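You operate a simulated robot arm through the tools that you are given. There is no shell and no other tool.

You are at the controls of a simulated robot arm. One attempt, no reset.

TASK
Meter the plugged stator red to grey and red to black: yellow dot if either shows OL, else green.
Fine: 200 range; yellow plug in red, blue plug in grey and then in black, where they stay; meter off after, marker back in its cup.

The check looks at the end state, three seconds after you hand in, the way a careful person would. Anything else that was tipped, shoved, dropped, spilled or broken makes it a failure.

THE ROBOT
A 6-joint arm with a two-finger gripper, fixed in place. Base frame: the origin is at the foot of the arm, x ahead of it, y to its left, z up; the work surface is at about z = 820. Units: mm, rad, N and s.
With the tool pointing down near the work surface it reaches from about 120 to 680 mm from the base axis. Its first joint turns from -1.152 to 1.152 rad. Payload 2.45 kg.
The tool frame sits at the grasp point between the pads (the TCP): z along the fingers, y along the line on which they close. The tips reach 30 mm beyond it. Largest opening 106 mm; the body of the gripper starts 79 mm behind the TCP.
Orientation is that of the tool frame in the base frame, as a unit quaternion [x, y, z, w]. With the fingers straight down and closing along the base's y, the tool's x points along the base's -x, its y along +y and its z along -z.

THE INTERFACE
- The arm moves only by the tool step_arm. Its argument "plan" is a list of rows, each an object of numbers (a shift or turn left out is 0, a gripper value left out holds the last): "tx", "ty", "tz": the shift along the tool's x, y, z in mm; "rx", "ry", "rz": the turn, a rotation vector about the tool's x, y, z in rad; "gripper": the closure, from 0 (fully open) to 1 (shut). In form: [{"tx": .., "ty": .., "tz": .., "rx": .., "ry": .., "rz": .., "gripper": ..}, ...]. A call has 1 to 20 rows; each row is the pose to reach, as a shift and turn from the pose commanded when the call began, along the tool's axes at that moment. A row lasts 0.2 s, in which the tool goes at most 50 mm and 0.15 rad; a call with a longer step from one row to the next is refused whole, and so is a gripper value outside its range. Where a pose cannot be reached the arm comes as near as it can. A force on the tool above 40 N (or 10 N above the force at the start of the call, whichever is more), or a blocked arm, ends the call early, and 0.2 s more pass. The fingers move at their own pace (about 153 mm/s each) and stop on an object; they squeeze with about 32 N. The grip force told is the motor's: it shows also when the fingers shut on nothing. Time passes only in rows, and 0.2 s behind the last, so rows that repeat a pose let the fingers close. It gives the time, the measured TCP pose, the force on the tool (base axes), the opening and the grip force at its end, in the units of the frame above (readings bear some noise), with the torque about the TCP (base axes, N m) and any sound that the robot's microphone picked up.
- Cameras (640 x 400 px; columns grow to the right, rows downward): "scene" is fixed at [45.4, 401.2, 1412.6]; the picture's right is [-0.87, -0.49, 0.00], its down [-0.24, 0.43, -0.87] and it looks along [0.42, -0.76, -0.49] (base axes); focal length 355 px, centre (320, 200). "wrist" rides on the gripper at [76, -2, -106] in the tool frame; the picture's right is [0.02, 1.00, 0.00], its down [-0.78, 0.02, -0.62] and it looks along [-0.62, 0.01, 0.78] (tool axes); focal length 247 px, centre (320, 200). There is no depth. A picture from a camera that has moved, and an enlarged one, comes with that camera's place and axes in the base frame and with its lens.
- camera(camera): a new picture of that camera. The clock stands still meanwhile.
- close_up(camera, box): a new picture of the part [left, top, right, bottom] of that camera's present view, enlarged. The clock stands still meanwhile.
- close_job(): hands the job in; it is judged then, once.

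Places have to be worked out from the pictures, the camera data and where the tool is seen. Open the gripper and draw the arm clear of the work before you hand the job in, unless the task says otherwise.

The tools are called after "Request:" by a JSON object that holds its "method" and its "body". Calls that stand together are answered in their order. step_arm: Moves the arm, as the interface text tells. Its arguments: {"type":"object","properties":{"plan":{"type":"array"}},"required":["plan"]} The other tools are called the same way: camera (camera) takes a picture; close_up (camera, box) takes an enlarged picture of a part of a camera's view; close_job () hands the job in.

At the start:

```text
t: 0.0
eef_pos: [306.3, -13.7, 1136.4]
ee_rot: [-0.001, 1.0, 0.0, 0.001]
ft_force: [-0.4, 1.1, -0.3]
ft_torque: [-0.03, 0.0, 0.0]
gripper_width: 106.0
grasp_force: 0.0
```

scene: 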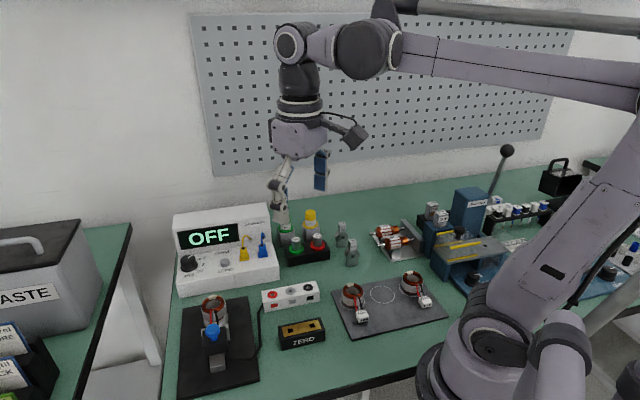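
wrist: 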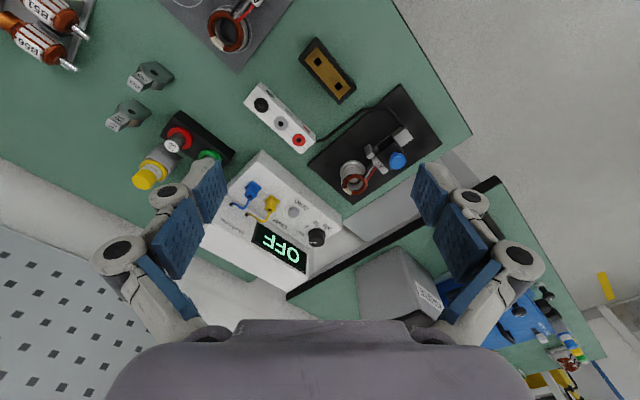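

I start by looking closer at the work area: the meter, its plugs, the socket block and the markers.

Request:
{"method": "close_up", "body": {"camera": "scene", "box": [165, 195, 345, 305]}}

Request:
{"method": "close_up", "body": {"camera": "scene", "box": [165, 270, 345, 400]}}

Request:
{"method": "close_up", "body": {"camera": "wrist", "box": [180, 60, 460, 280]}}

Request:
{"method": "close_up", "body": {"camera": "wrist", "box": [90, 40, 290, 200]}}

```text
3.56 times, centred on (255, 250) of scene
camera zoom: at [45.4, 401.2, 1412.6], right [-0.87, -0.49, 0.0], down [-0.24, 0.43, -0.87], along [0.42, -0.76, -0.49], focal length 1262 px, centre (551, 22)
```

zoom: 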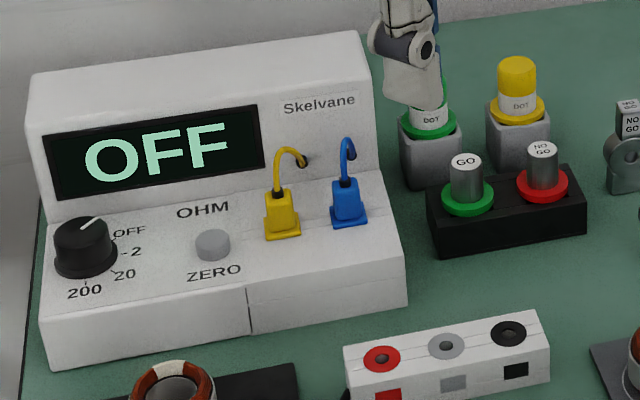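

```text
3.08 times, centred on (255, 335) of scene
camera zoom: at [45.4, 401.2, 1412.6], right [-0.87, -0.49, 0.0], down [-0.24, 0.43, -0.87], along [0.42, -0.76, -0.49], focal length 1092 px, centre (520, -215)
```

zoom: 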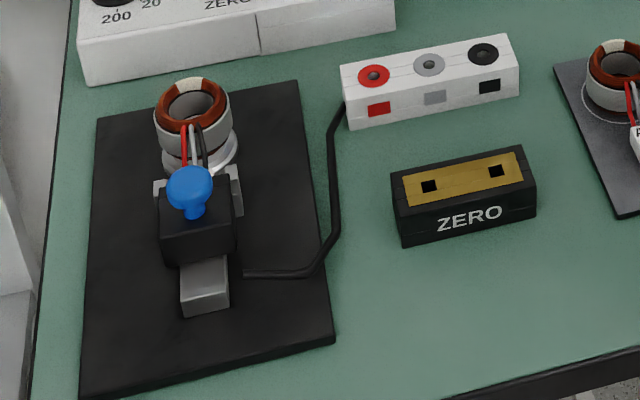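

```text
1.82 times, centred on (320, 170) of wrist
camera zoom: at [229.7, -15.5, 1241.3], right [-0.02, 1.0, 0.0], down [0.78, 0.02, 0.62], along [0.62, 0.01, -0.78], focal length 449 px, centre (320, 254)
```

zoom: 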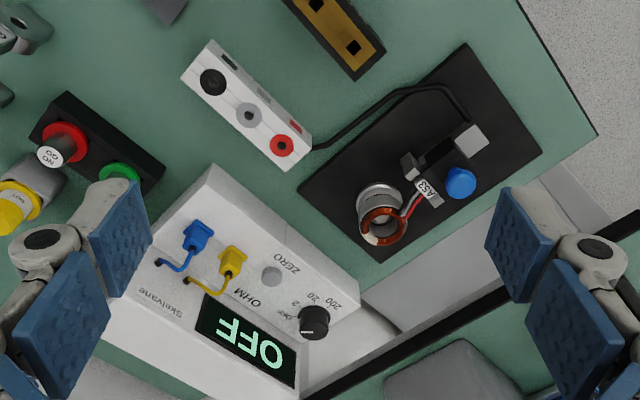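

```text
2.50 times, centred on (190, 120) of wrist
camera zoom: at [229.7, -15.5, 1241.3], right [-0.02, 1.0, 0.0], down [0.78, 0.02, 0.62], along [0.62, 0.01, -0.78], focal length 617 px, centre (645, 400)
```

zoom: 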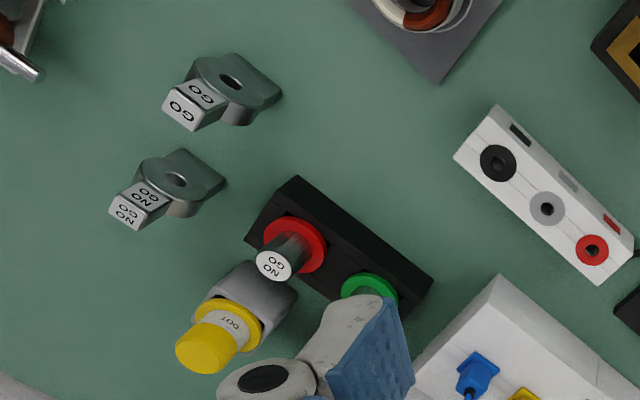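

The views agree on a rough layout: plugs near (543,-107) and (517,-147), sockets from red (412,-48) to black (355,-105), knob near (622,-15), yellow marker near (460,-295) and plugged stator near (486,50). I move in above the meter, turned to match it, for a better look.

Request:
{"method": "step_arm", "body": {"plan": [{"tx": -25, "ty": -14, "tz": 18, "rz": 0.08}, {"tx": -55, "ty": -28, "tz": 36, "rz": 0.17}, {"tx": -85, "ty": -42, "tz": 54, "rz": 0.26}, {"tx": -115, "ty": -56, "tz": 72, "rz": 0.35}, {"tx": -145, "ty": -70, "tz": 90, "rz": 0.44}, {"tx": -170, "ty": -84, "tz": 108, "rz": 0.52}, {"tx": -190, "ty": -96, "tz": 126, "rz": 0.576}, {"tx": -190, "ty": -96, "tz": 126, "rz": 0.576}]}}

Request:
{"method": "camera", "body": {"camera": "wrist"}}

Request:
{"method": "camera", "body": {"camera": "scene"}}

```text
t: 1.8
eef_pos: [496.8, -110.6, 1007.5]
ee_rot: [0.285, 0.958, 0.0, 0.001]
ft_force: [0.2, 1.0, -0.5]
ft_torque: [0.01, 0.04, 0.01]
gripper_width: 106.0
grasp_force: 0.1
```

```text
taken
camera wrist: at [431.2, -70.4, 1113.7], right [0.53, 0.85, 0.0], down [0.66, -0.41, 0.62], along [0.53, -0.33, -0.78], focal length 247 px, centre (320, 200)
```

wrist: 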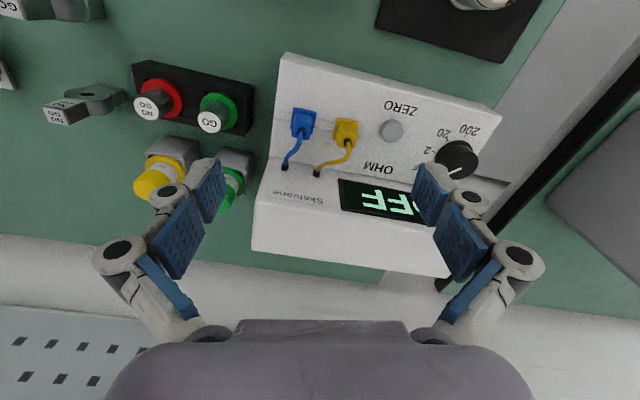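

```text
taken
```

scene: 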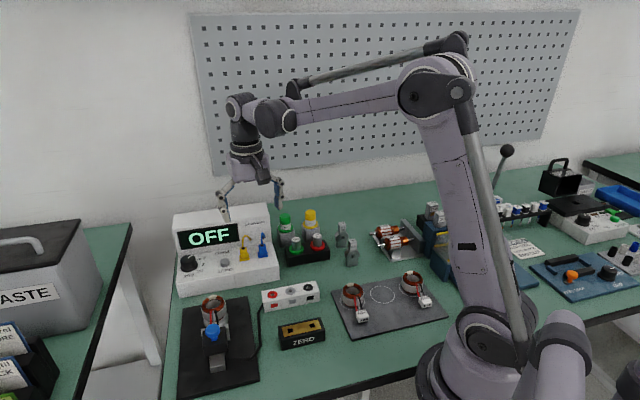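

The meter is now well in view. I enlarge its deck, plugs and knob, and the marker cups.

Request:
{"method": "close_up", "body": {"camera": "wrist", "box": [260, 80, 400, 190]}}

Request:
{"method": "close_up", "body": {"camera": "wrist", "box": [380, 90, 500, 190]}}

Request:
{"method": "close_up", "body": {"camera": "wrist", "box": [120, 50, 270, 220]}}

Request:
{"method": "close_up", "body": {"camera": "scene", "box": [165, 195, 345, 305]}}

Request:
{"method": "close_up", "body": {"camera": "scene", "box": [170, 280, 270, 350]}}

```text
3.64 times, centred on (330, 135) of wrist
camera zoom: at [431.2, -70.4, 1113.7], right [0.53, 0.85, 0.0], down [0.66, -0.41, 0.62], along [0.53, -0.33, -0.78], focal length 898 px, centre (284, 436)
```

zoom: 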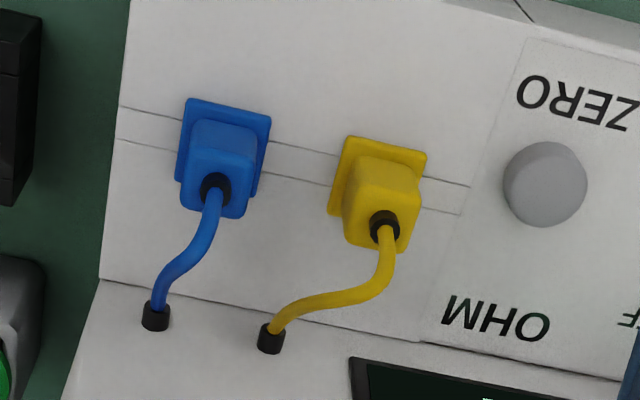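

```text
4.00 times, centred on (440, 140) of wrist
camera zoom: at [431.2, -70.4, 1113.7], right [0.53, 0.85, 0.0], down [0.66, -0.41, 0.62], along [0.53, -0.33, -0.78], focal length 988 px, centre (-160, 440)
```

zoom: 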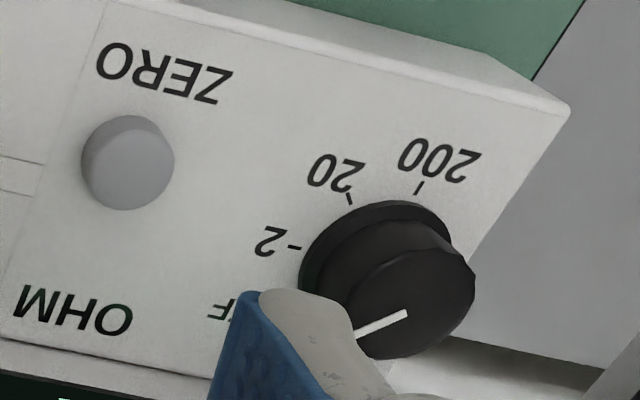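

```text
2.35 times, centred on (195, 135) of wrist
camera zoom: at [431.2, -70.4, 1113.7], right [0.53, 0.85, 0.0], down [0.66, -0.41, 0.62], along [0.53, -0.33, -0.78], focal length 581 px, centre (614, 353)
```

zoom: 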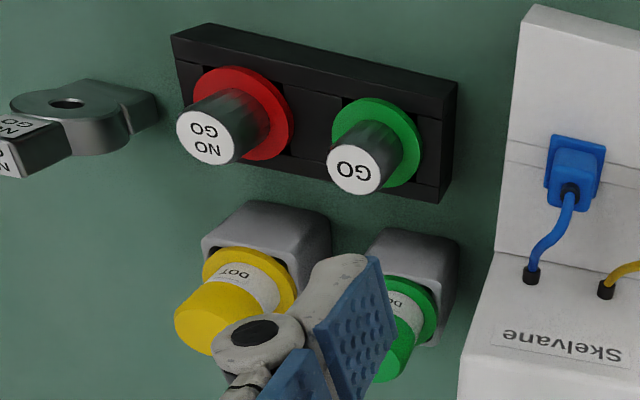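

```text
3.56 times, centred on (255, 250) of scene
camera zoom: at [45.4, 401.2, 1412.6], right [-0.87, -0.49, 0.0], down [-0.24, 0.43, -0.87], along [0.42, -0.76, -0.49], focal length 1262 px, centre (551, 22)
```

zoom: 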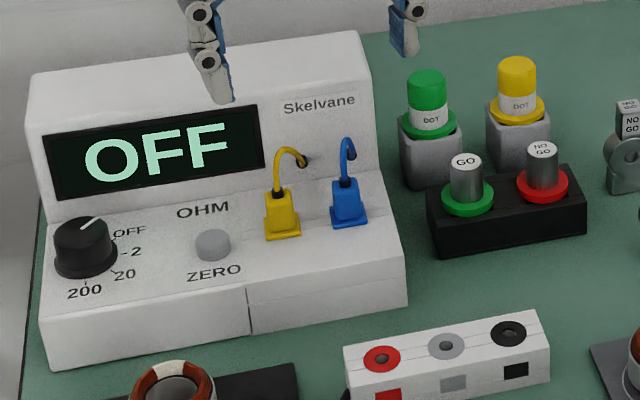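

```text
5.71 times, centred on (220, 315) of scene
camera zoom: at [45.4, 401.2, 1412.6], right [-0.87, -0.49, 0.0], down [-0.24, 0.43, -0.87], along [0.42, -0.76, -0.49], focal length 2028 px, centre (891, -457)
```

zoom: 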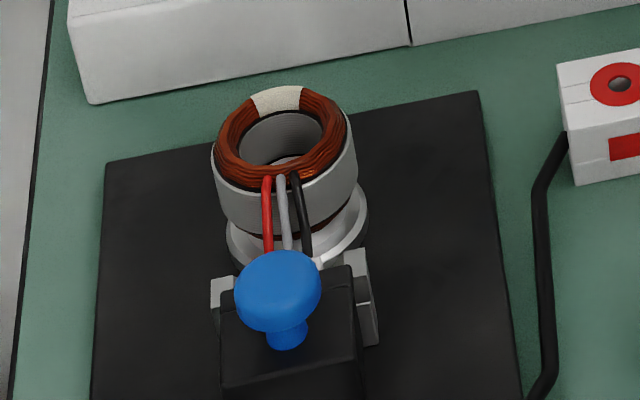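

The meter and socket block both sit at 45°, and the deck is level. I turn to 45° and drop nearer the plugs, to fix heights from a second view.

Request:
{"method": "step_arm", "body": {"plan": [{"tx": 9, "ty": 4, "tz": 16, "rz": 0.07}, {"tx": 18, "ty": 9, "tz": 32, "rz": 0.14}, {"tx": 27.6, "ty": 13, "tz": 47, "rz": 0.2075}, {"tx": 27.6, "ty": 13, "tz": 47, "rz": 0.2075}]}}

Request:
{"method": "camera", "body": {"camera": "wrist"}}

Request:
{"method": "close_up", "body": {"camera": "wrist", "box": [220, 120, 420, 245]}}

Request:
{"method": "close_up", "body": {"camera": "scene", "box": [165, 195, 345, 305]}}

```text
t: 2.8
eef_pos: [481.0, -83.4, 964.1]
ee_rot: [0.383, 0.924, 0.0, 0.0]
ft_force: [0.4, 0.2, -0.5]
ft_torque: [-0.01, 0.02, 0.02]
gripper_width: 106.1
grasp_force: 0.1
```

```text
taken
camera wrist: at [425.4, -31.7, 1068.3], right [0.69, 0.72, 0.0], down [0.57, -0.54, 0.62], along [0.45, -0.43, -0.78], focal length 247 px, centre (320, 200)
```

wrist: 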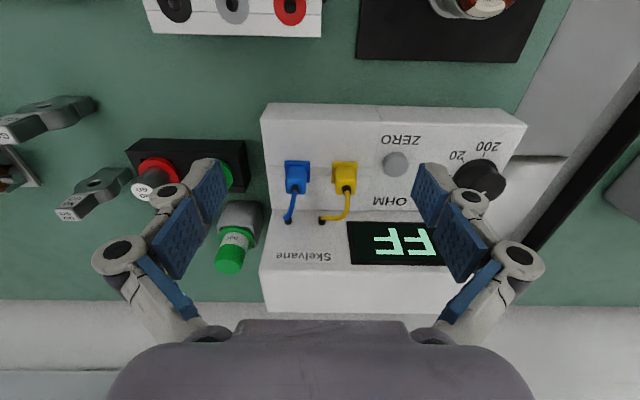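

```text
3.20 times, centred on (320, 182) of wrist
camera zoom: at [425.4, -31.7, 1068.3], right [0.69, 0.72, 0.0], down [0.57, -0.54, 0.62], along [0.45, -0.43, -0.78], focal length 790 px, centre (320, 256)
```

zoom: 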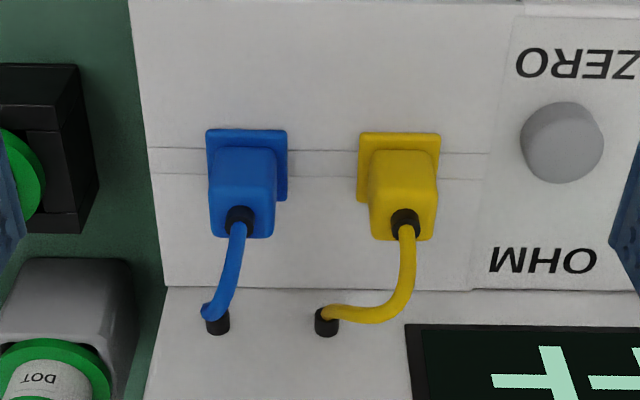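

```text
3.56 times, centred on (255, 250) of scene
camera zoom: at [45.4, 401.3, 1412.6], right [-0.87, -0.49, 0.0], down [-0.24, 0.43, -0.87], along [0.42, -0.76, -0.49], focal length 1262 px, centre (551, 22)
```

zoom: 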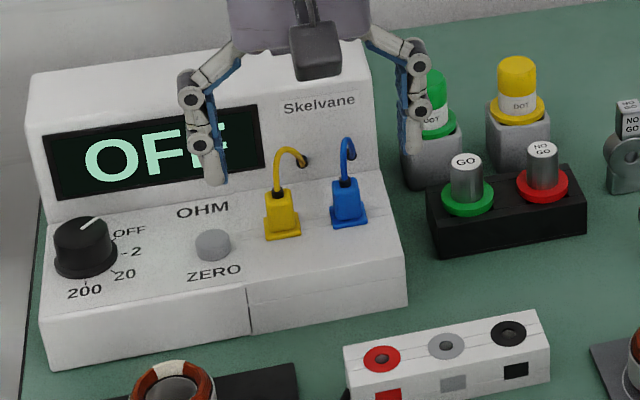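

Everything lines up with the 45° pose: deck at about z≈869, yellow plug near (531,-102) and blue near (500,-134). Next I slide along the meter's front to look straight at the knob.

Request:
{"method": "step_arm", "body": {"plan": [{"ty": 40, "tz": 3}, {"ty": 80, "tz": 6}, {"ty": 120, "tz": 9}, {"ty": 145, "tz": 9}, {"ty": 145, "tz": 9}]}}

Request:
{"method": "camera", "body": {"camera": "wrist"}}

Request:
{"method": "close_up", "body": {"camera": "wrist", "box": [240, 100, 400, 200]}}

Request:
{"method": "close_up", "body": {"camera": "scene", "box": [165, 195, 265, 305]}}

```text
t: 4.0
eef_pos: [582.8, 17.5, 954.2]
ee_rot: [0.382, 0.924, 0.0, 0.002]
ft_force: [0.4, 0.2, 0.4]
ft_torque: [0.0, -0.02, 0.0]
gripper_width: 106.0
grasp_force: 0.1
```

```text
taken
camera wrist: at [526.6, 69.7, 1058.6], right [0.69, 0.72, 0.0], down [0.57, -0.54, 0.62], along [0.45, -0.43, -0.78], focal length 247 px, centre (320, 200)
```

wrist: 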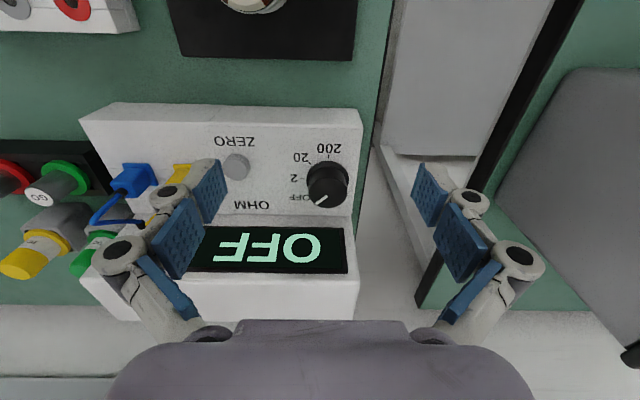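

```text
4.00 times, centred on (320, 150) of wrist
camera zoom: at [526.6, 69.7, 1058.6], right [0.69, 0.72, 0.0], down [0.57, -0.54, 0.62], along [0.45, -0.43, -0.78], focal length 988 px, centre (320, 400)
```

zoom: 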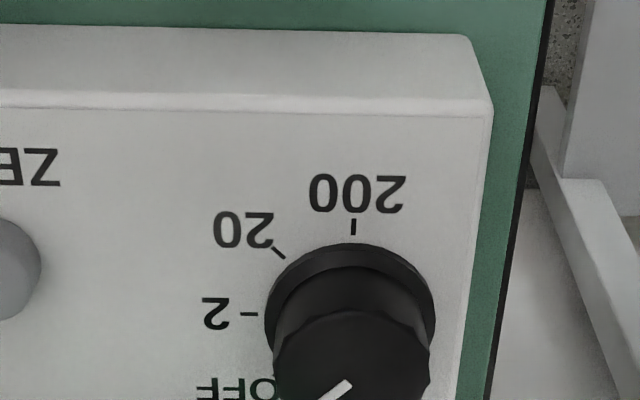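

```text
3.64 times, centred on (215, 250) of scene
camera zoom: at [45.4, 401.3, 1412.6], right [-0.87, -0.49, 0.0], down [-0.24, 0.43, -0.87], along [0.42, -0.76, -0.49], focal length 1291 px, centre (702, 18)
```

zoom: 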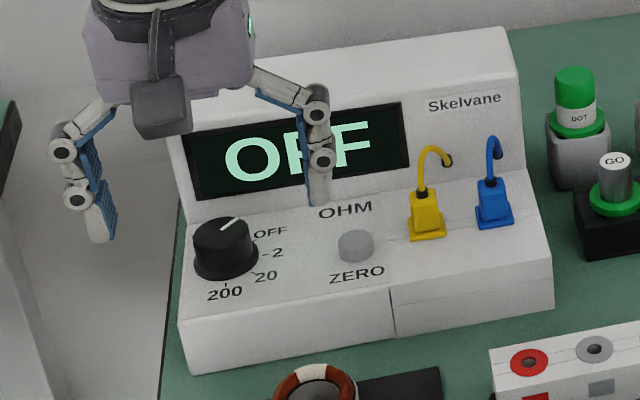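

Comparing the two wrist views puts the deck at z≈865 and the knob's axis near (622,-14), with its top at about 890. The positions are 45° apart and it turns clockwise from OFF to 200, so I half close the gripper, turn back 35° and hover over the knob.

Request:
{"method": "step_arm", "body": {"plan": [{"tx": -10, "ty": 1.2, "rz": -0.12, "gripper": 0.53}, {"tx": -20, "ty": 2.4, "rz": -0.24}, {"tx": -30, "ty": 3.6, "rz": -0.36}, {"tx": -40, "ty": 4.8, "rz": -0.48}, {"tx": -49.9, "ty": 5.9, "rz": -0.61}, {"tx": -49.9, "ty": 5.9, "rz": -0.61}]}}

Request:
{"method": "camera", "body": {"camera": "wrist"}}

Request:
{"method": "close_up", "body": {"camera": "scene", "box": [165, 175, 295, 305]}}

```text
t: 5.4
eef_pos: [622.1, -11.9, 953.8]
ee_rot: [0.085, 0.996, 0.0, 0.001]
ft_force: [0.7, 0.1, 0.1]
ft_torque: [-0.02, 0.04, 0.0]
gripper_width: 49.8
grasp_force: 0.2
```

```text
taken
camera wrist: at [546.5, -1.3, 1059.4], right [0.15, 0.99, 0.0], down [0.77, -0.12, 0.62], along [0.62, -0.09, -0.78], focal length 247 px, centre (320, 200)
```

wrist: 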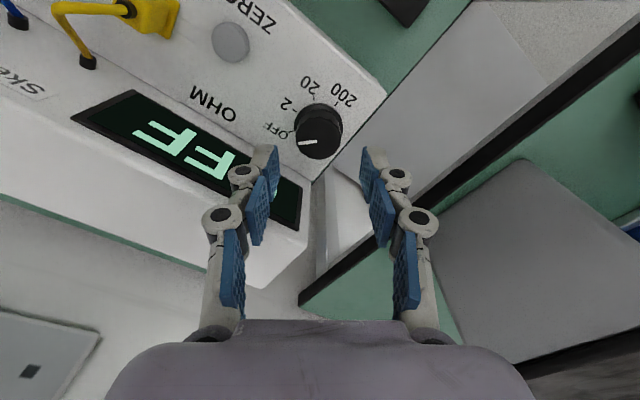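

```text
3.08 times, centred on (230, 240) of scene
camera zoom: at [45.4, 401.2, 1412.6], right [-0.87, -0.49, 0.0], down [-0.24, 0.43, -0.87], along [0.42, -0.76, -0.49], focal length 1092 px, centre (597, 77)
```

zoom: 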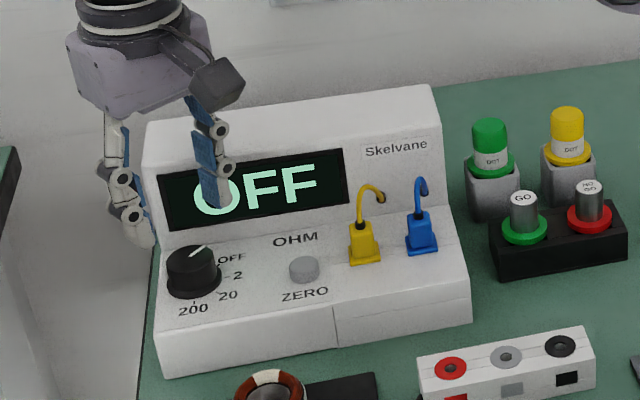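

This view again puts the knob axis near (623,-14), so I trim 2 mm sideways and descend around it without closing yet.

Request:
{"method": "step_arm", "body": {"plan": [{"tx": -1, "ty": -2.3, "tz": 12}, {"tx": -1, "ty": -2.3, "tz": 25}, {"tx": -1, "ty": -2.3, "tz": 38}, {"tx": -1, "ty": -2.3, "tz": 50}, {"tx": -1, "ty": -2.3, "tz": 50}]}}

Request:
{"method": "camera", "body": {"camera": "wrist"}}

Request:
{"method": "close_up", "body": {"camera": "scene", "box": [165, 205, 265, 305]}}

```text
t: 6.6
eef_pos: [623.3, -14.2, 903.8]
ee_rot: [0.087, 0.996, 0.0, 0.002]
ft_force: [-0.2, 0.0, 0.6]
ft_torque: [-0.01, -0.01, 0.0]
gripper_width: 50.1
grasp_force: 0.1
```

```text
taken
camera wrist: at [547.4, -3.3, 1009.1], right [0.15, 0.99, 0.0], down [0.77, -0.12, 0.62], along [0.61, -0.09, -0.78], focal length 247 px, centre (320, 200)
```

wrist: 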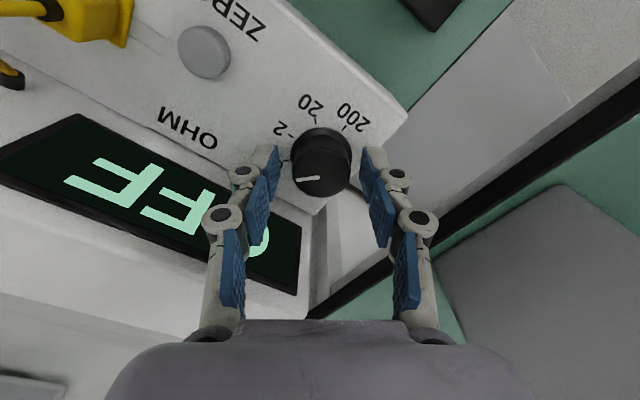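

```text
4.00 times, centred on (215, 255) of scene
camera zoom: at [45.4, 401.2, 1412.6], right [-0.87, -0.49, 0.0], down [-0.24, 0.43, -0.87], along [0.42, -0.76, -0.49], focal length 1420 px, centre (740, -20)
```

zoom: 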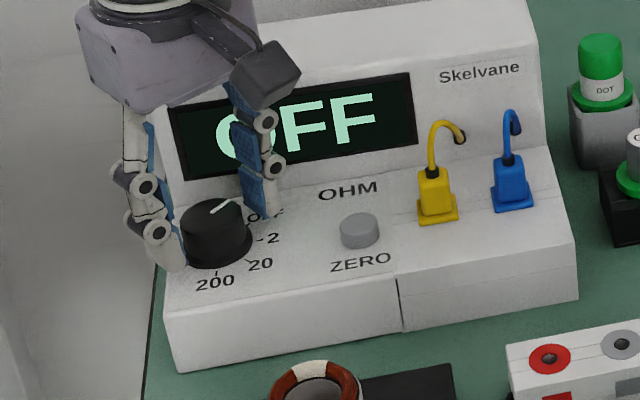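

The knob now sits between the fingertips. I check the centring closely before gripping.

Request:
{"method": "close_up", "body": {"camera": "wrist", "box": [240, 90, 400, 215]}}

```text
3.20 times, centred on (320, 152) of wrist
camera zoom: at [547.4, -3.3, 1009.1], right [0.15, 0.99, 0.0], down [0.77, -0.12, 0.62], along [0.61, -0.09, -0.78], focal length 790 px, centre (320, 352)
```

zoom: 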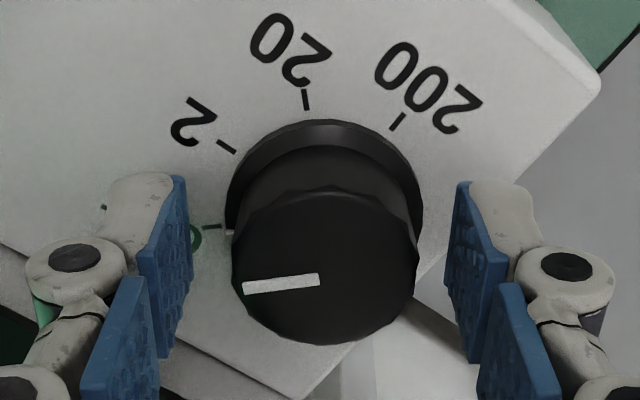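

The knob is centred to within a millimetre. I grip it and turn 45° clockwise, then hold to see what the meter does.

Request:
{"method": "step_arm", "body": {"plan": [{"gripper": 1}, {"gripper": 1}, {"gripper": 1}, {"rz": 0.13}, {"rz": 0.26}, {"rz": 0.39}, {"rz": 0.52}, {"rz": 0.65}, {"rz": 0.785}, {"rz": 0.785}]}}

Request:
{"method": "close_up", "body": {"camera": "wrist", "box": [200, 90, 440, 240]}}

Request:
{"method": "close_up", "body": {"camera": "scene", "box": [165, 205, 265, 305]}}

```text
t: 8.8
eef_pos: [623.3, -12.1, 903.9]
ee_rot: [0.461, 0.887, 0.001, 0.002]
ft_force: [13.4, 13.5, 2.0]
ft_torque: [-0.13, -0.54, 0.01]
gripper_width: 33.1
grasp_force: 45.1
```

```text
2.67 times, centred on (320, 165) of wrist
camera zoom: at [578.1, 48.5, 1009.3], right [0.81, 0.59, 0.0], down [0.46, -0.63, 0.62], along [0.37, -0.5, -0.78], focal length 659 px, centre (320, 293)
```

zoom: 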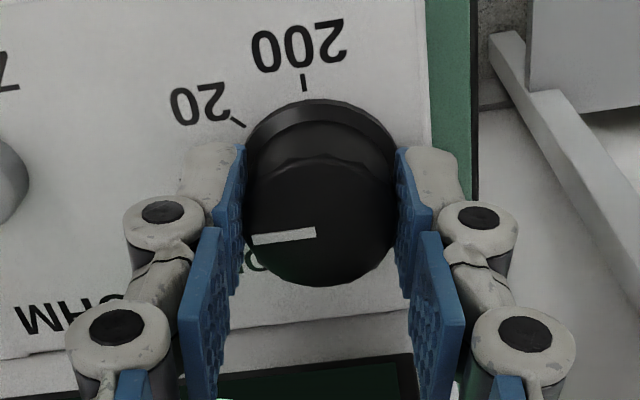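

```text
4.00 times, centred on (215, 255) of scene
camera zoom: at [45.6, 401.6, 1412.4], right [-0.87, -0.49, 0.0], down [-0.24, 0.43, -0.87], along [0.42, -0.76, -0.49], focal length 1420 px, centre (740, -20)
```

zoom: 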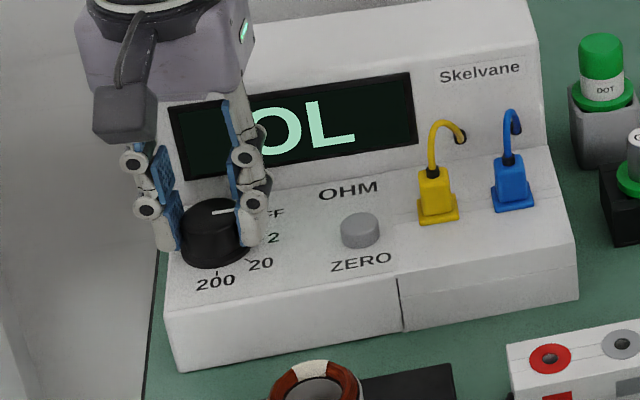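

The meter woke up and shows OL on the first detent. There is about 19 N of side load, so I release, swing back with a 2 mm centring trim, and re-grip to check the load.

Request:
{"method": "step_arm", "body": {"plan": [{"gripper": 0.53}, {"gripper": 0.53}, {"tx": 0.6, "ty": 1.7, "rz": -0.13}, {"tx": 0.6, "ty": 1.7, "rz": -0.26}, {"tx": 0.6, "ty": 1.7, "rz": -0.39}, {"tx": 0.6, "ty": 1.7, "rz": -0.52}, {"tx": 0.6, "ty": 1.7, "rz": -0.65}, {"tx": 0.6, "ty": 1.7, "rz": -0.785}, {"tx": 0.6, "ty": 1.7, "rz": -0.785}, {"tx": 0.6, "ty": 1.7, "rz": -0.785, "gripper": 1}, {"tx": 0.6, "ty": 1.7, "rz": -0.785}, {"tx": 0.6, "ty": 1.7, "rz": -0.785}]}}

Request:
{"method": "close_up", "body": {"camera": "wrist", "box": [200, 90, 440, 240]}}

Request:
{"method": "close_up", "body": {"camera": "scene", "box": [165, 205, 265, 305]}}

```text
t: 11.4
eef_pos: [623.9, -13.8, 903.9]
ee_rot: [0.087, 0.996, 0.0, 0.001]
ft_force: [0.3, -4.4, 4.2]
ft_torque: [-0.12, 0.15, 0.03]
gripper_width: 32.8
grasp_force: 44.7
```

```text
2.67 times, centred on (320, 165) of wrist
camera zoom: at [548.4, -2.5, 1010.2], right [0.15, 0.99, 0.0], down [0.77, -0.12, 0.62], along [0.62, -0.1, -0.78], focal length 659 px, centre (320, 293)
```

zoom: 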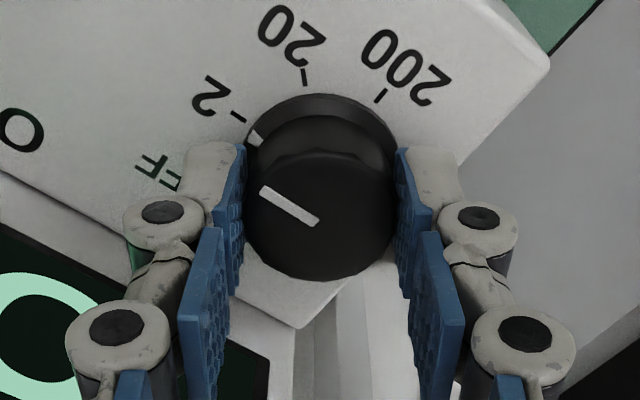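

```text
4.00 times, centred on (215, 255) of scene
camera zoom: at [45.3, 401.1, 1412.6], right [-0.87, -0.49, 0.0], down [-0.24, 0.43, -0.87], along [0.42, -0.76, -0.49], focal length 1420 px, centre (740, -20)
```

zoom: 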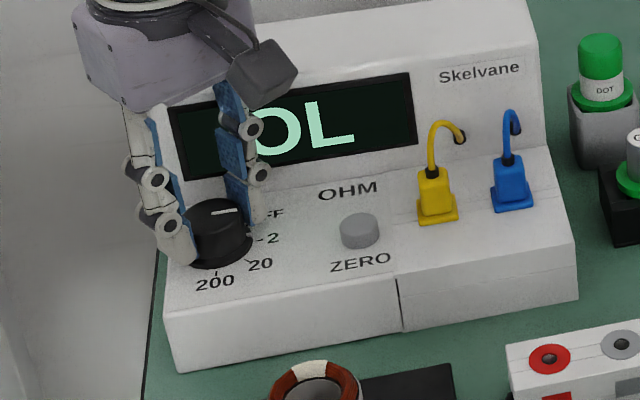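

The pointer sits on 2 with only a small load now, so I turn another 45°, release, swing back and re-grip.

Request:
{"method": "step_arm", "body": {"plan": [{"rz": 0.13}, {"rz": 0.26}, {"rz": 0.39}, {"rz": 0.52}, {"rz": 0.65}, {"rz": 0.785}, {"rz": 0.785}, {"rz": 0.785, "gripper": 0.53}, {"rz": 0.785}, {"rz": 0.65}, {"rz": 0.52}, {"rz": 0.39}, {"rz": 0.26}, {"rz": 0.13}, {"rz": 0}, {"rz": 0}, {"rz": 0, "gripper": 1}, {"rz": 0}, {"rz": 0}]}}

Request:
{"method": "close_up", "body": {"camera": "wrist", "box": [200, 90, 440, 240]}}

Request:
{"method": "close_up", "body": {"camera": "scene", "box": [165, 205, 265, 305]}}

```text
t: 15.4
eef_pos: [623.4, -13.6, 904.3]
ee_rot: [0.087, 0.996, -0.001, 0.0]
ft_force: [0.0, -4.8, 4.5]
ft_torque: [-0.2, 0.28, 0.04]
gripper_width: 33.0
grasp_force: 44.7
```

```text
2.67 times, centred on (320, 165) of wrist
camera zoom: at [548.1, -2.4, 1010.0], right [0.15, 0.99, 0.0], down [0.77, -0.12, 0.62], along [0.61, -0.1, -0.78], focal length 659 px, centre (320, 293)
```

zoom: 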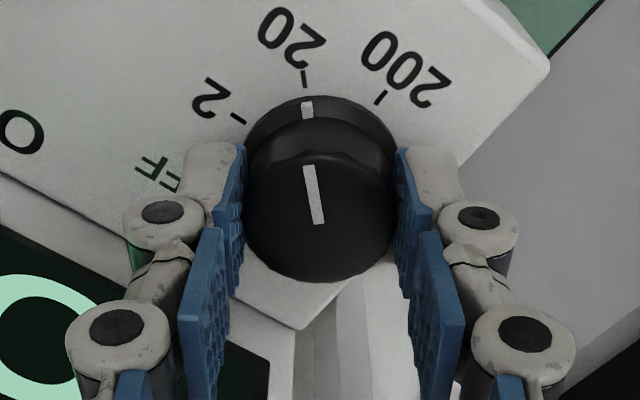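

```text
4.00 times, centred on (215, 255) of scene
camera zoom: at [45.3, 401.1, 1412.6], right [-0.87, -0.49, 0.0], down [-0.24, 0.43, -0.87], along [0.42, -0.76, -0.49], focal length 1420 px, centre (740, -20)
```

zoom: 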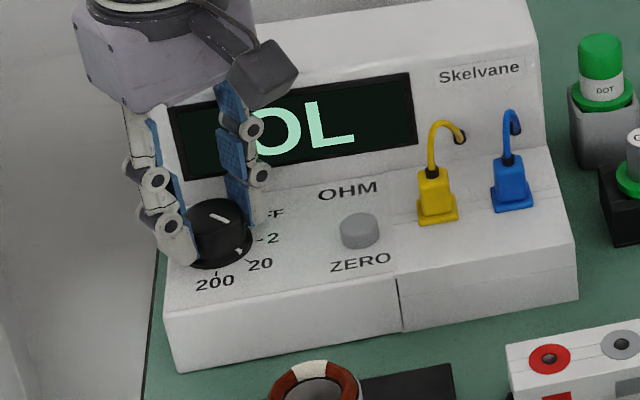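

The pointer is at 20. One more 45° turn brings it to 200; then I release, swing back and rise clear.

Request:
{"method": "step_arm", "body": {"plan": [{"rz": 0.13}, {"rz": 0.26}, {"rz": 0.39}, {"rz": 0.52}, {"rz": 0.65}, {"rz": 0.785}, {"rz": 0.785}, {"rz": 0.785, "gripper": 0.53}, {"rz": 0.785}, {"rz": 0.785, "tz": -15}, {"rz": 0.785, "tz": -32}, {"rz": 0.785, "tz": -50}, {"rz": 0.7, "tz": -60}, {"rz": 0.612, "tz": -60}, {"rz": 0.612, "tz": -60}]}}

Request:
{"method": "close_up", "body": {"camera": "wrist", "box": [200, 90, 440, 240]}}

Request:
{"method": "close_up", "body": {"camera": "scene", "box": [165, 205, 265, 305]}}

```text
t: 18.6
eef_pos: [623.6, -14.5, 962.3]
ee_rot: [0.383, 0.924, 0.0, 0.001]
ft_force: [-0.3, -0.3, 0.1]
ft_torque: [0.01, -0.02, 0.01]
gripper_width: 49.9
grasp_force: 0.0
```

```text
2.67 times, centred on (320, 165) of wrist
camera zoom: at [568.7, 39.3, 1069.2], right [0.69, 0.72, 0.0], down [0.57, -0.54, 0.62], along [0.45, -0.43, -0.78], focal length 659 px, centre (320, 293)
```

zoom: 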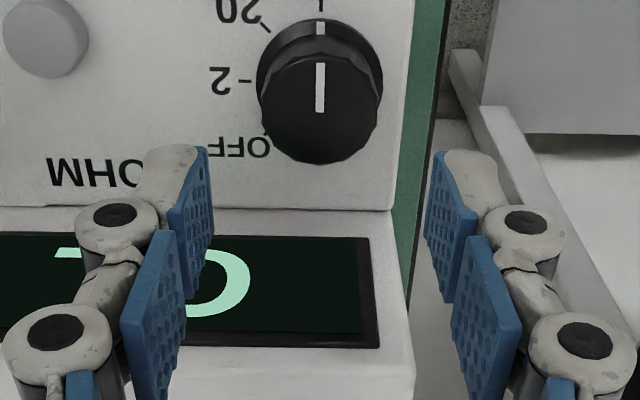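

```text
4.00 times, centred on (215, 255) of scene
camera zoom: at [45.4, 401.2, 1412.6], right [-0.87, -0.49, 0.0], down [-0.24, 0.43, -0.87], along [0.42, -0.76, -0.49], focal length 1420 px, centre (740, -20)
```

zoom: 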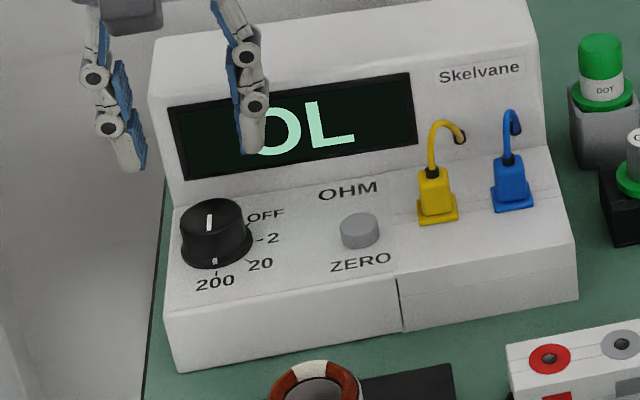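

The dial reads 200. Next I slide along the same row to hover over the yellow plug with the gripper narrowed to about 34 mm.

Request:
{"method": "step_arm", "body": {"plan": [{"ty": -35, "tx": 0.5, "tz": -8, "gripper": 0.68}, {"ty": -75, "tx": 1, "tz": -8}, {"ty": -110, "tx": 1.5, "tz": -8}, {"ty": -126.6, "tx": 2, "tz": -4}, {"ty": -126.6, "tx": 2, "tz": 0}, {"ty": -126.6, "tx": 2, "tz": 0}]}}

Request:
{"method": "close_up", "body": {"camera": "wrist", "box": [200, 80, 440, 230]}}

Request:
{"method": "close_up", "body": {"camera": "scene", "box": [195, 185, 315, 285]}}

```text
t: 20.0
eef_pos: [534.7, -101.9, 962.5]
ee_rot: [0.383, 0.924, 0.0, 0.001]
ft_force: [-0.2, 0.2, -1.3]
ft_torque: [-0.03, 0.0, 0.03]
gripper_width: 33.8
grasp_force: 0.1
```

```text
2.67 times, centred on (320, 155) of wrist
camera zoom: at [478.1, -49.1, 1068.6], right [0.69, 0.72, 0.0], down [0.56, -0.54, 0.62], along [0.45, -0.43, -0.78], focal length 659 px, centre (320, 320)
```

zoom: 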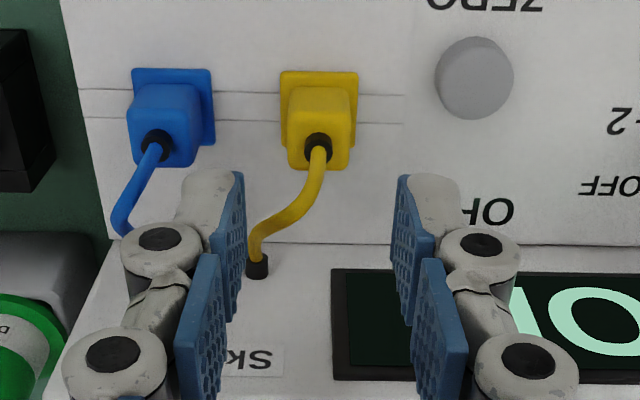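

```text
4.00 times, centred on (255, 235) of scene
camera zoom: at [45.4, 401.2, 1412.6], right [-0.87, -0.49, 0.0], down [-0.24, 0.43, -0.87], along [0.42, -0.76, -0.49], focal length 1420 px, centre (580, 60)
```

zoom: 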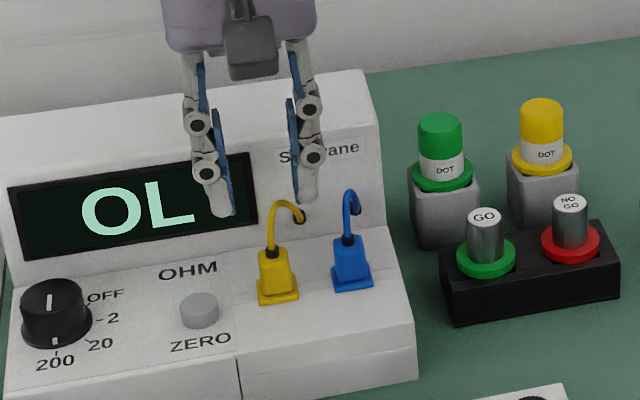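

The yellow plug is 1.3 mm off the tool axis along the closing line. I trim that and descend so the tips end just above its flange, still open.

Request:
{"method": "step_arm", "body": {"plan": [{"ty": -1.3, "tz": 15}, {"ty": -1.3, "tz": 30}, {"ty": -1.3, "tz": 45}, {"ty": -1.3, "tz": 58}, {"ty": -1.3, "tz": 58}]}}

Request:
{"method": "close_up", "body": {"camera": "wrist", "box": [200, 100, 440, 250]}}

Request:
{"method": "close_up", "body": {"camera": "scene", "box": [195, 185, 315, 285]}}

```text
t: 21.2
eef_pos: [531.9, -102.6, 905.0]
ee_rot: [0.383, 0.924, 0.0, 0.001]
ft_force: [0.6, -0.5, -0.2]
ft_torque: [-0.02, -0.03, 0.01]
gripper_width: 33.8
grasp_force: 0.1
```

```text
2.67 times, centred on (320, 175) of wrist
camera zoom: at [475.6, -50.3, 1010.5], right [0.69, 0.72, 0.0], down [0.56, -0.54, 0.62], along [0.45, -0.43, -0.78], focal length 659 px, centre (320, 267)
```

zoom: 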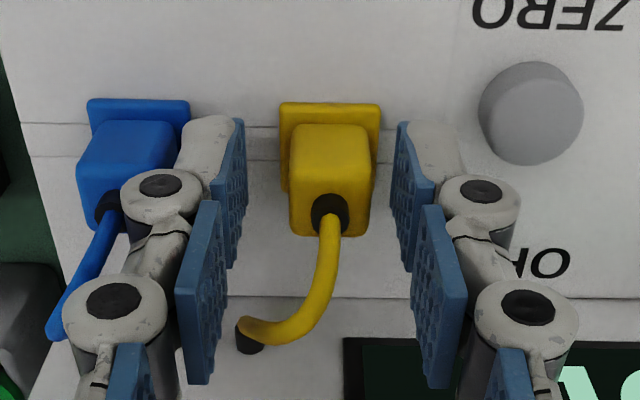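

```text
4.00 times, centred on (255, 235) of scene
camera zoom: at [45.4, 401.2, 1412.6], right [-0.87, -0.49, 0.0], down [-0.24, 0.43, -0.87], along [0.42, -0.76, -0.49], focal length 1420 px, centre (580, 60)
```

zoom: 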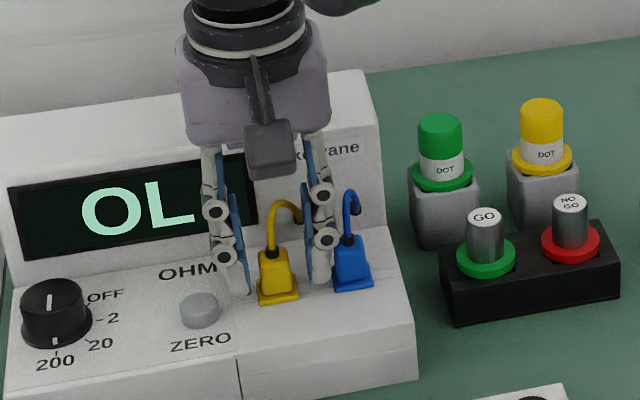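

The plug sits about 1.7 mm to the right of the gripper's centre, so I correct that and close on it.

Request:
{"method": "step_arm", "body": {"plan": [{"ty": 1.7}, {"ty": 1.7}, {"ty": 1.7, "gripper": 1}, {"ty": 1.7}, {"ty": 1.7}]}}

Request:
{"method": "close_up", "body": {"camera": "wrist", "box": [200, 100, 440, 250]}}

```text
t: 22.4
eef_pos: [532.5, -100.8, 904.9]
ee_rot: [0.383, 0.924, 0.0, 0.001]
ft_force: [0.8, -0.2, 0.3]
ft_torque: [-0.01, -0.01, 0.0]
gripper_width: 16.3
grasp_force: 31.8
```

```text
2.67 times, centred on (320, 175) of wrist
camera zoom: at [476.8, -49.2, 1010.9], right [0.69, 0.72, 0.0], down [0.56, -0.54, 0.62], along [0.45, -0.43, -0.78], focal length 659 px, centre (320, 267)
```

zoom: 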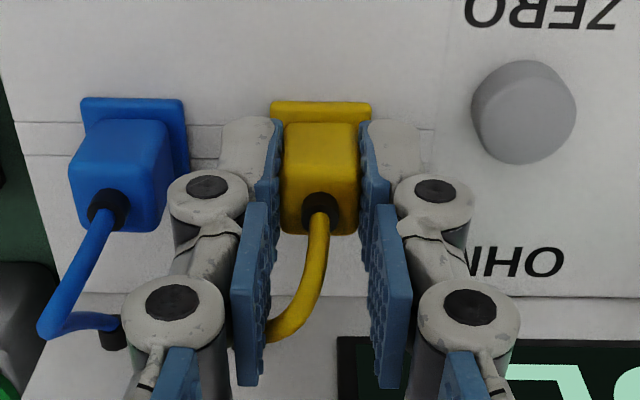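

It is gripped squarely at 16.3 mm. I draw it straight up slowly.

Request:
{"method": "step_arm", "body": {"plan": [{"tz": -5}, {"tz": -10}, {"tz": -18}, {"tz": -28}, {"tz": -40}, {"tz": -55}, {"tz": -70}, {"tz": -70}]}}

Request:
{"method": "close_up", "body": {"camera": "wrist", "box": [160, 60, 480, 260]}}

Request:
{"method": "close_up", "body": {"camera": "scene", "box": [165, 185, 345, 305]}}

```text
t: 24.2
eef_pos: [534.4, -99.7, 975.3]
ee_rot: [0.383, 0.924, 0.0, 0.001]
ft_force: [-0.3, 0.0, -0.2]
ft_torque: [0.01, -0.01, 0.03]
gripper_width: 16.5
grasp_force: 32.1
```

```text
2.00 times, centred on (320, 160) of wrist
camera zoom: at [478.3, -47.9, 1082.2], right [0.69, 0.72, 0.0], down [0.56, -0.54, 0.62], along [0.45, -0.43, -0.78], focal length 494 px, centre (320, 280)
```

zoom: 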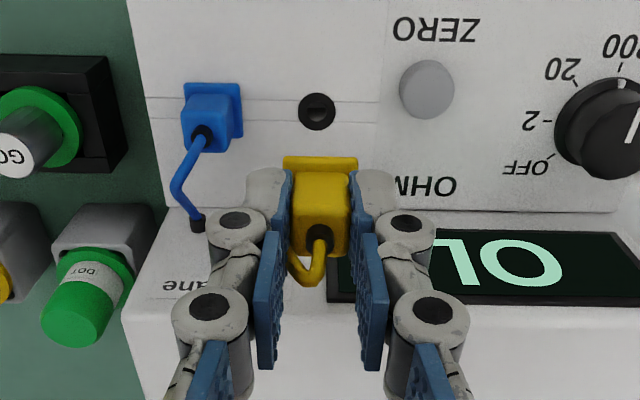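

```text
3.33 times, centred on (255, 245) of scene
camera zoom: at [45.4, 401.2, 1412.6], right [-0.87, -0.49, 0.0], down [-0.24, 0.43, -0.87], along [0.42, -0.76, -0.49], focal length 1183 px, centre (537, 50)
```

zoom: 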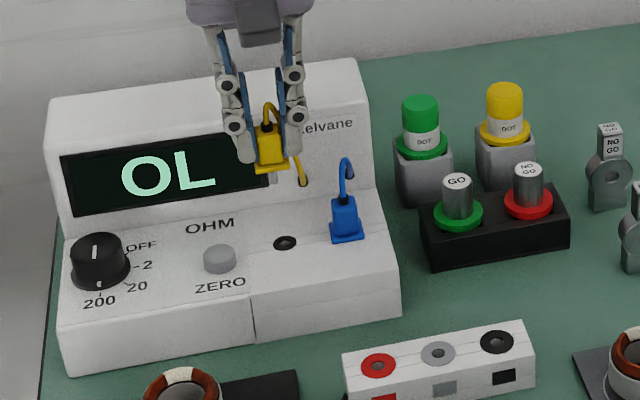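

The plug is out with its pin clear, leaving an open hole, so the sequence works. I carry it over the red socket at this height.

Request:
{"method": "step_arm", "body": {"plan": [{"tx": 30, "ty": -11}, {"tx": 65, "ty": -25}, {"tx": 100, "ty": -39}, {"tx": 122, "ty": -47}, {"tx": 122, "ty": -47}, {"tx": 122, "ty": -47}]}}

Request:
{"method": "close_up", "body": {"camera": "wrist", "box": [160, 60, 480, 260]}}

Request:
{"method": "close_up", "body": {"camera": "scene", "box": [165, 205, 345, 325]}}

```text
t: 25.6
eef_pos: [412.9, -46.2, 977.7]
ee_rot: [0.383, 0.924, -0.001, 0.001]
ft_force: [-0.2, 0.6, -1.1]
ft_torque: [0.0, -0.02, 0.0]
gripper_width: 16.7
grasp_force: 32.1
```

```text
2.00 times, centred on (320, 160) of wrist
camera zoom: at [356.6, 6.4, 1082.2], right [0.69, 0.72, 0.0], down [0.56, -0.54, 0.62], along [0.45, -0.43, -0.78], focal length 494 px, centre (320, 280)
```

zoom: 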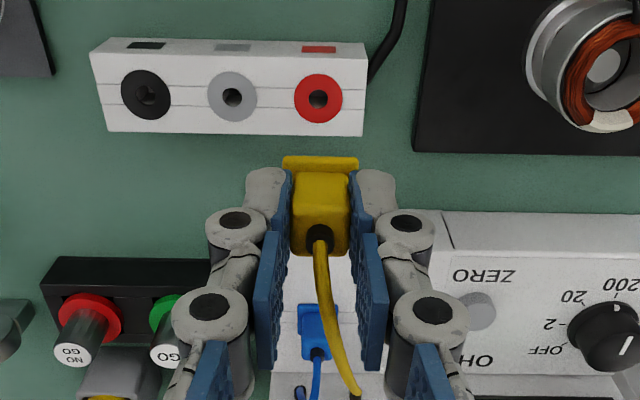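

```text
3.33 times, centred on (255, 265) of scene
camera zoom: at [45.4, 401.2, 1412.6], right [-0.87, -0.49, 0.0], down [-0.24, 0.43, -0.87], along [0.42, -0.76, -0.49], focal length 1183 px, centre (537, -17)
```

zoom: 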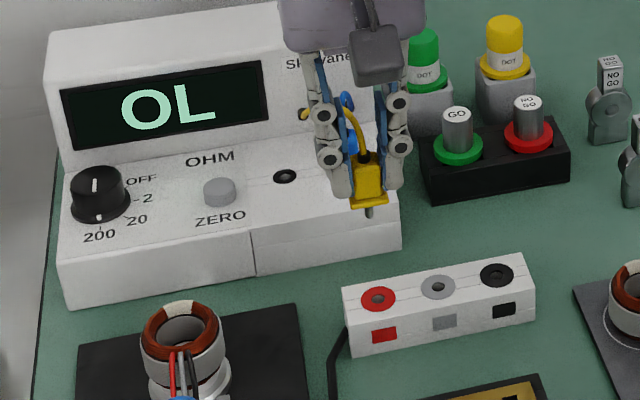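

The red socket is almost exactly under the tool, about 1.8 mm off along the row. I shift and descend to leave the pin a little above the block, then check again.

Request:
{"method": "step_arm", "body": {"plan": [{"ty": -1.8, "tz": 15}, {"ty": -1.8, "tz": 30}, {"ty": -1.8, "tz": 45}, {"ty": -1.8, "tz": 58}, {"ty": -1.8, "tz": 58}, {"ty": -1.8, "tz": 58}]}}

Request:
{"method": "close_up", "body": {"camera": "wrist", "box": [200, 60, 440, 210]}}

Request:
{"method": "close_up", "body": {"camera": "scene", "box": [240, 225, 340, 325]}}

```text
t: 27.0
eef_pos: [411.2, -48.6, 917.6]
ee_rot: [0.382, 0.924, 0.0, 0.0]
ft_force: [-1.7, -0.4, -0.4]
ft_torque: [-0.01, -0.02, 0.01]
gripper_width: 16.8
grasp_force: 32.2
```

```text
2.67 times, centred on (320, 135) of wrist
camera zoom: at [356.8, 3.9, 1023.6], right [0.69, 0.72, 0.0], down [0.56, -0.54, 0.62], along [0.45, -0.43, -0.78], focal length 659 px, centre (320, 373)
```

zoom: 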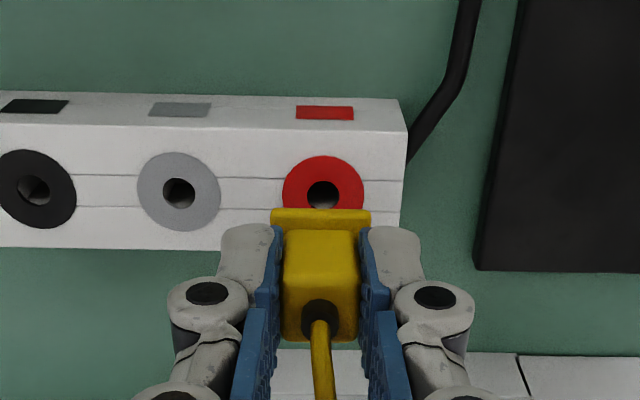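

```text
4.00 times, centred on (290, 275) of scene
camera zoom: at [45.4, 401.2, 1412.6], right [-0.87, -0.49, 0.0], down [-0.24, 0.43, -0.87], along [0.42, -0.76, -0.49], focal length 1420 px, centre (440, -100)
```

zoom: 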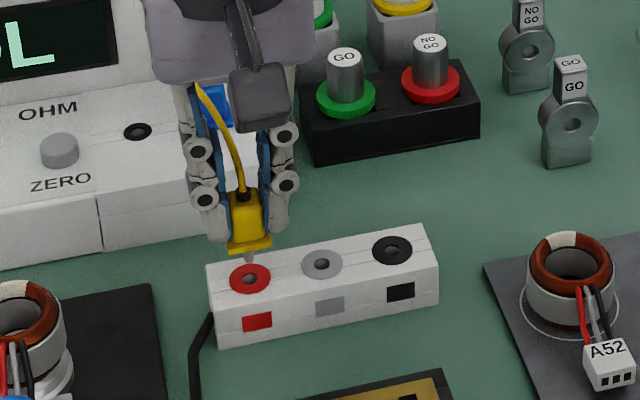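

The hole reads about 2.5 mm toward the camera from the plug's axis, and the scene view agrees on the sideways fit. I shift that much and lower gently until the pin should just be entering.

Request:
{"method": "step_arm", "body": {"plan": [{"tx": 2.4}, {"tx": 2.4}, {"tx": 2.4, "tz": 4}, {"tx": 2.4, "tz": 8}, {"tx": 2.4, "tz": 11}, {"tx": 2.4, "tz": 13}, {"tx": 2.4, "tz": 13}]}}

Request:
{"method": "close_up", "body": {"camera": "wrist", "box": [200, 60, 440, 210]}}

Request:
{"method": "close_up", "body": {"camera": "scene", "box": [250, 245, 330, 315]}}

```text
t: 28.6
eef_pos: [410.8, -47.8, 905.4]
ee_rot: [0.383, 0.924, -0.001, 0.0]
ft_force: [-0.2, -0.6, 0.1]
ft_torque: [-0.04, -0.03, 0.01]
gripper_width: 16.7
grasp_force: 32.4
```

```text
2.67 times, centred on (320, 135) of wrist
camera zoom: at [355.5, 5.4, 1010.5], right [0.69, 0.72, 0.0], down [0.56, -0.54, 0.62], along [0.45, -0.43, -0.78], focal length 659 px, centre (320, 373)
```

zoom: 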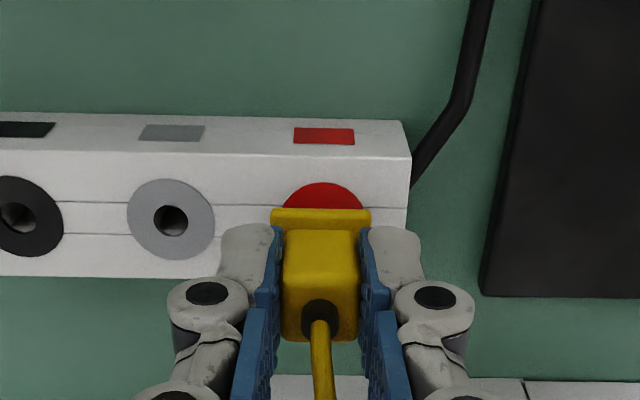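

```text
5.71 times, centred on (290, 280) of scene
camera zoom: at [45.4, 401.2, 1412.6], right [-0.87, -0.49, 0.0], down [-0.24, 0.43, -0.87], along [0.42, -0.76, -0.49], focal length 2028 px, centre (491, -257)
```

zoom: 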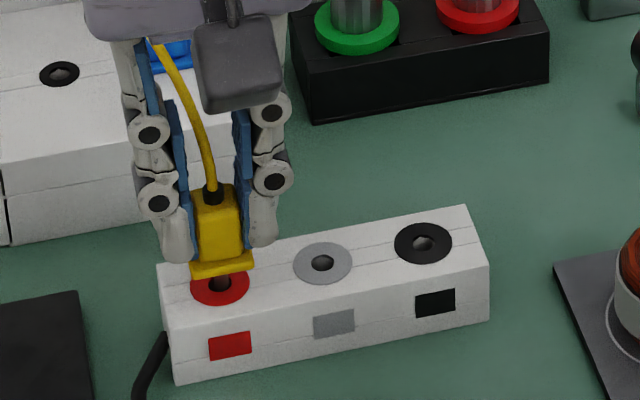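

No contact force, and the pin looks centred in the red ring. I keep lowering in small steps until it seats.

Request:
{"method": "step_arm", "body": {"plan": [{"tz": 2}, {"tz": 4}, {"tz": 6}, {"tz": 8}, {"tz": 10}, {"tz": 10}]}}

Request:
{"method": "close_up", "body": {"camera": "scene", "box": [250, 245, 330, 315]}}

Request:
{"method": "close_up", "body": {"camera": "wrist", "box": [200, 60, 440, 210]}}

```text
t: 30.0
eef_pos: [410.7, -47.2, 894.6]
ee_rot: [0.382, 0.924, 0.0, 0.002]
ft_force: [-0.8, -0.5, -1.3]
ft_torque: [0.0, -0.04, -0.01]
gripper_width: 16.9
grasp_force: 32.2
```

```text
5.71 times, centred on (290, 280) of scene
camera zoom: at [45.4, 401.2, 1412.6], right [-0.87, -0.49, 0.0], down [-0.24, 0.43, -0.87], along [0.42, -0.76, -0.49], focal length 2028 px, centre (491, -257)
```

zoom: 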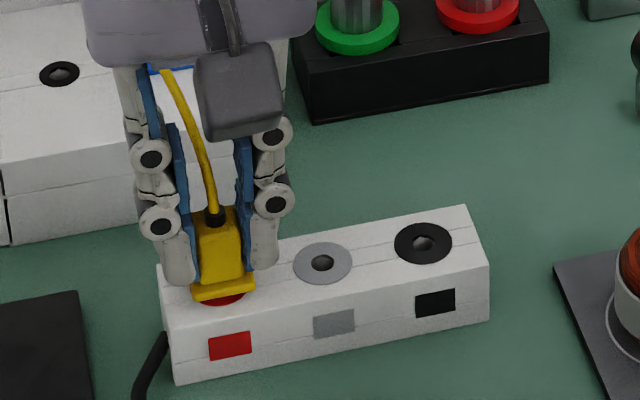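

```text
2.67 times, centred on (320, 135) of wrist
camera zoom: at [355.3, 5.9, 1000.0], right [0.69, 0.72, 0.0], down [0.56, -0.54, 0.62], along [0.45, -0.43, -0.78], focal length 659 px, centre (320, 373)
```

zoom: 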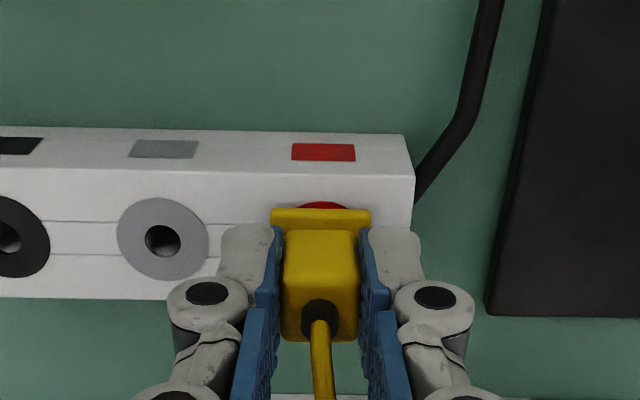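

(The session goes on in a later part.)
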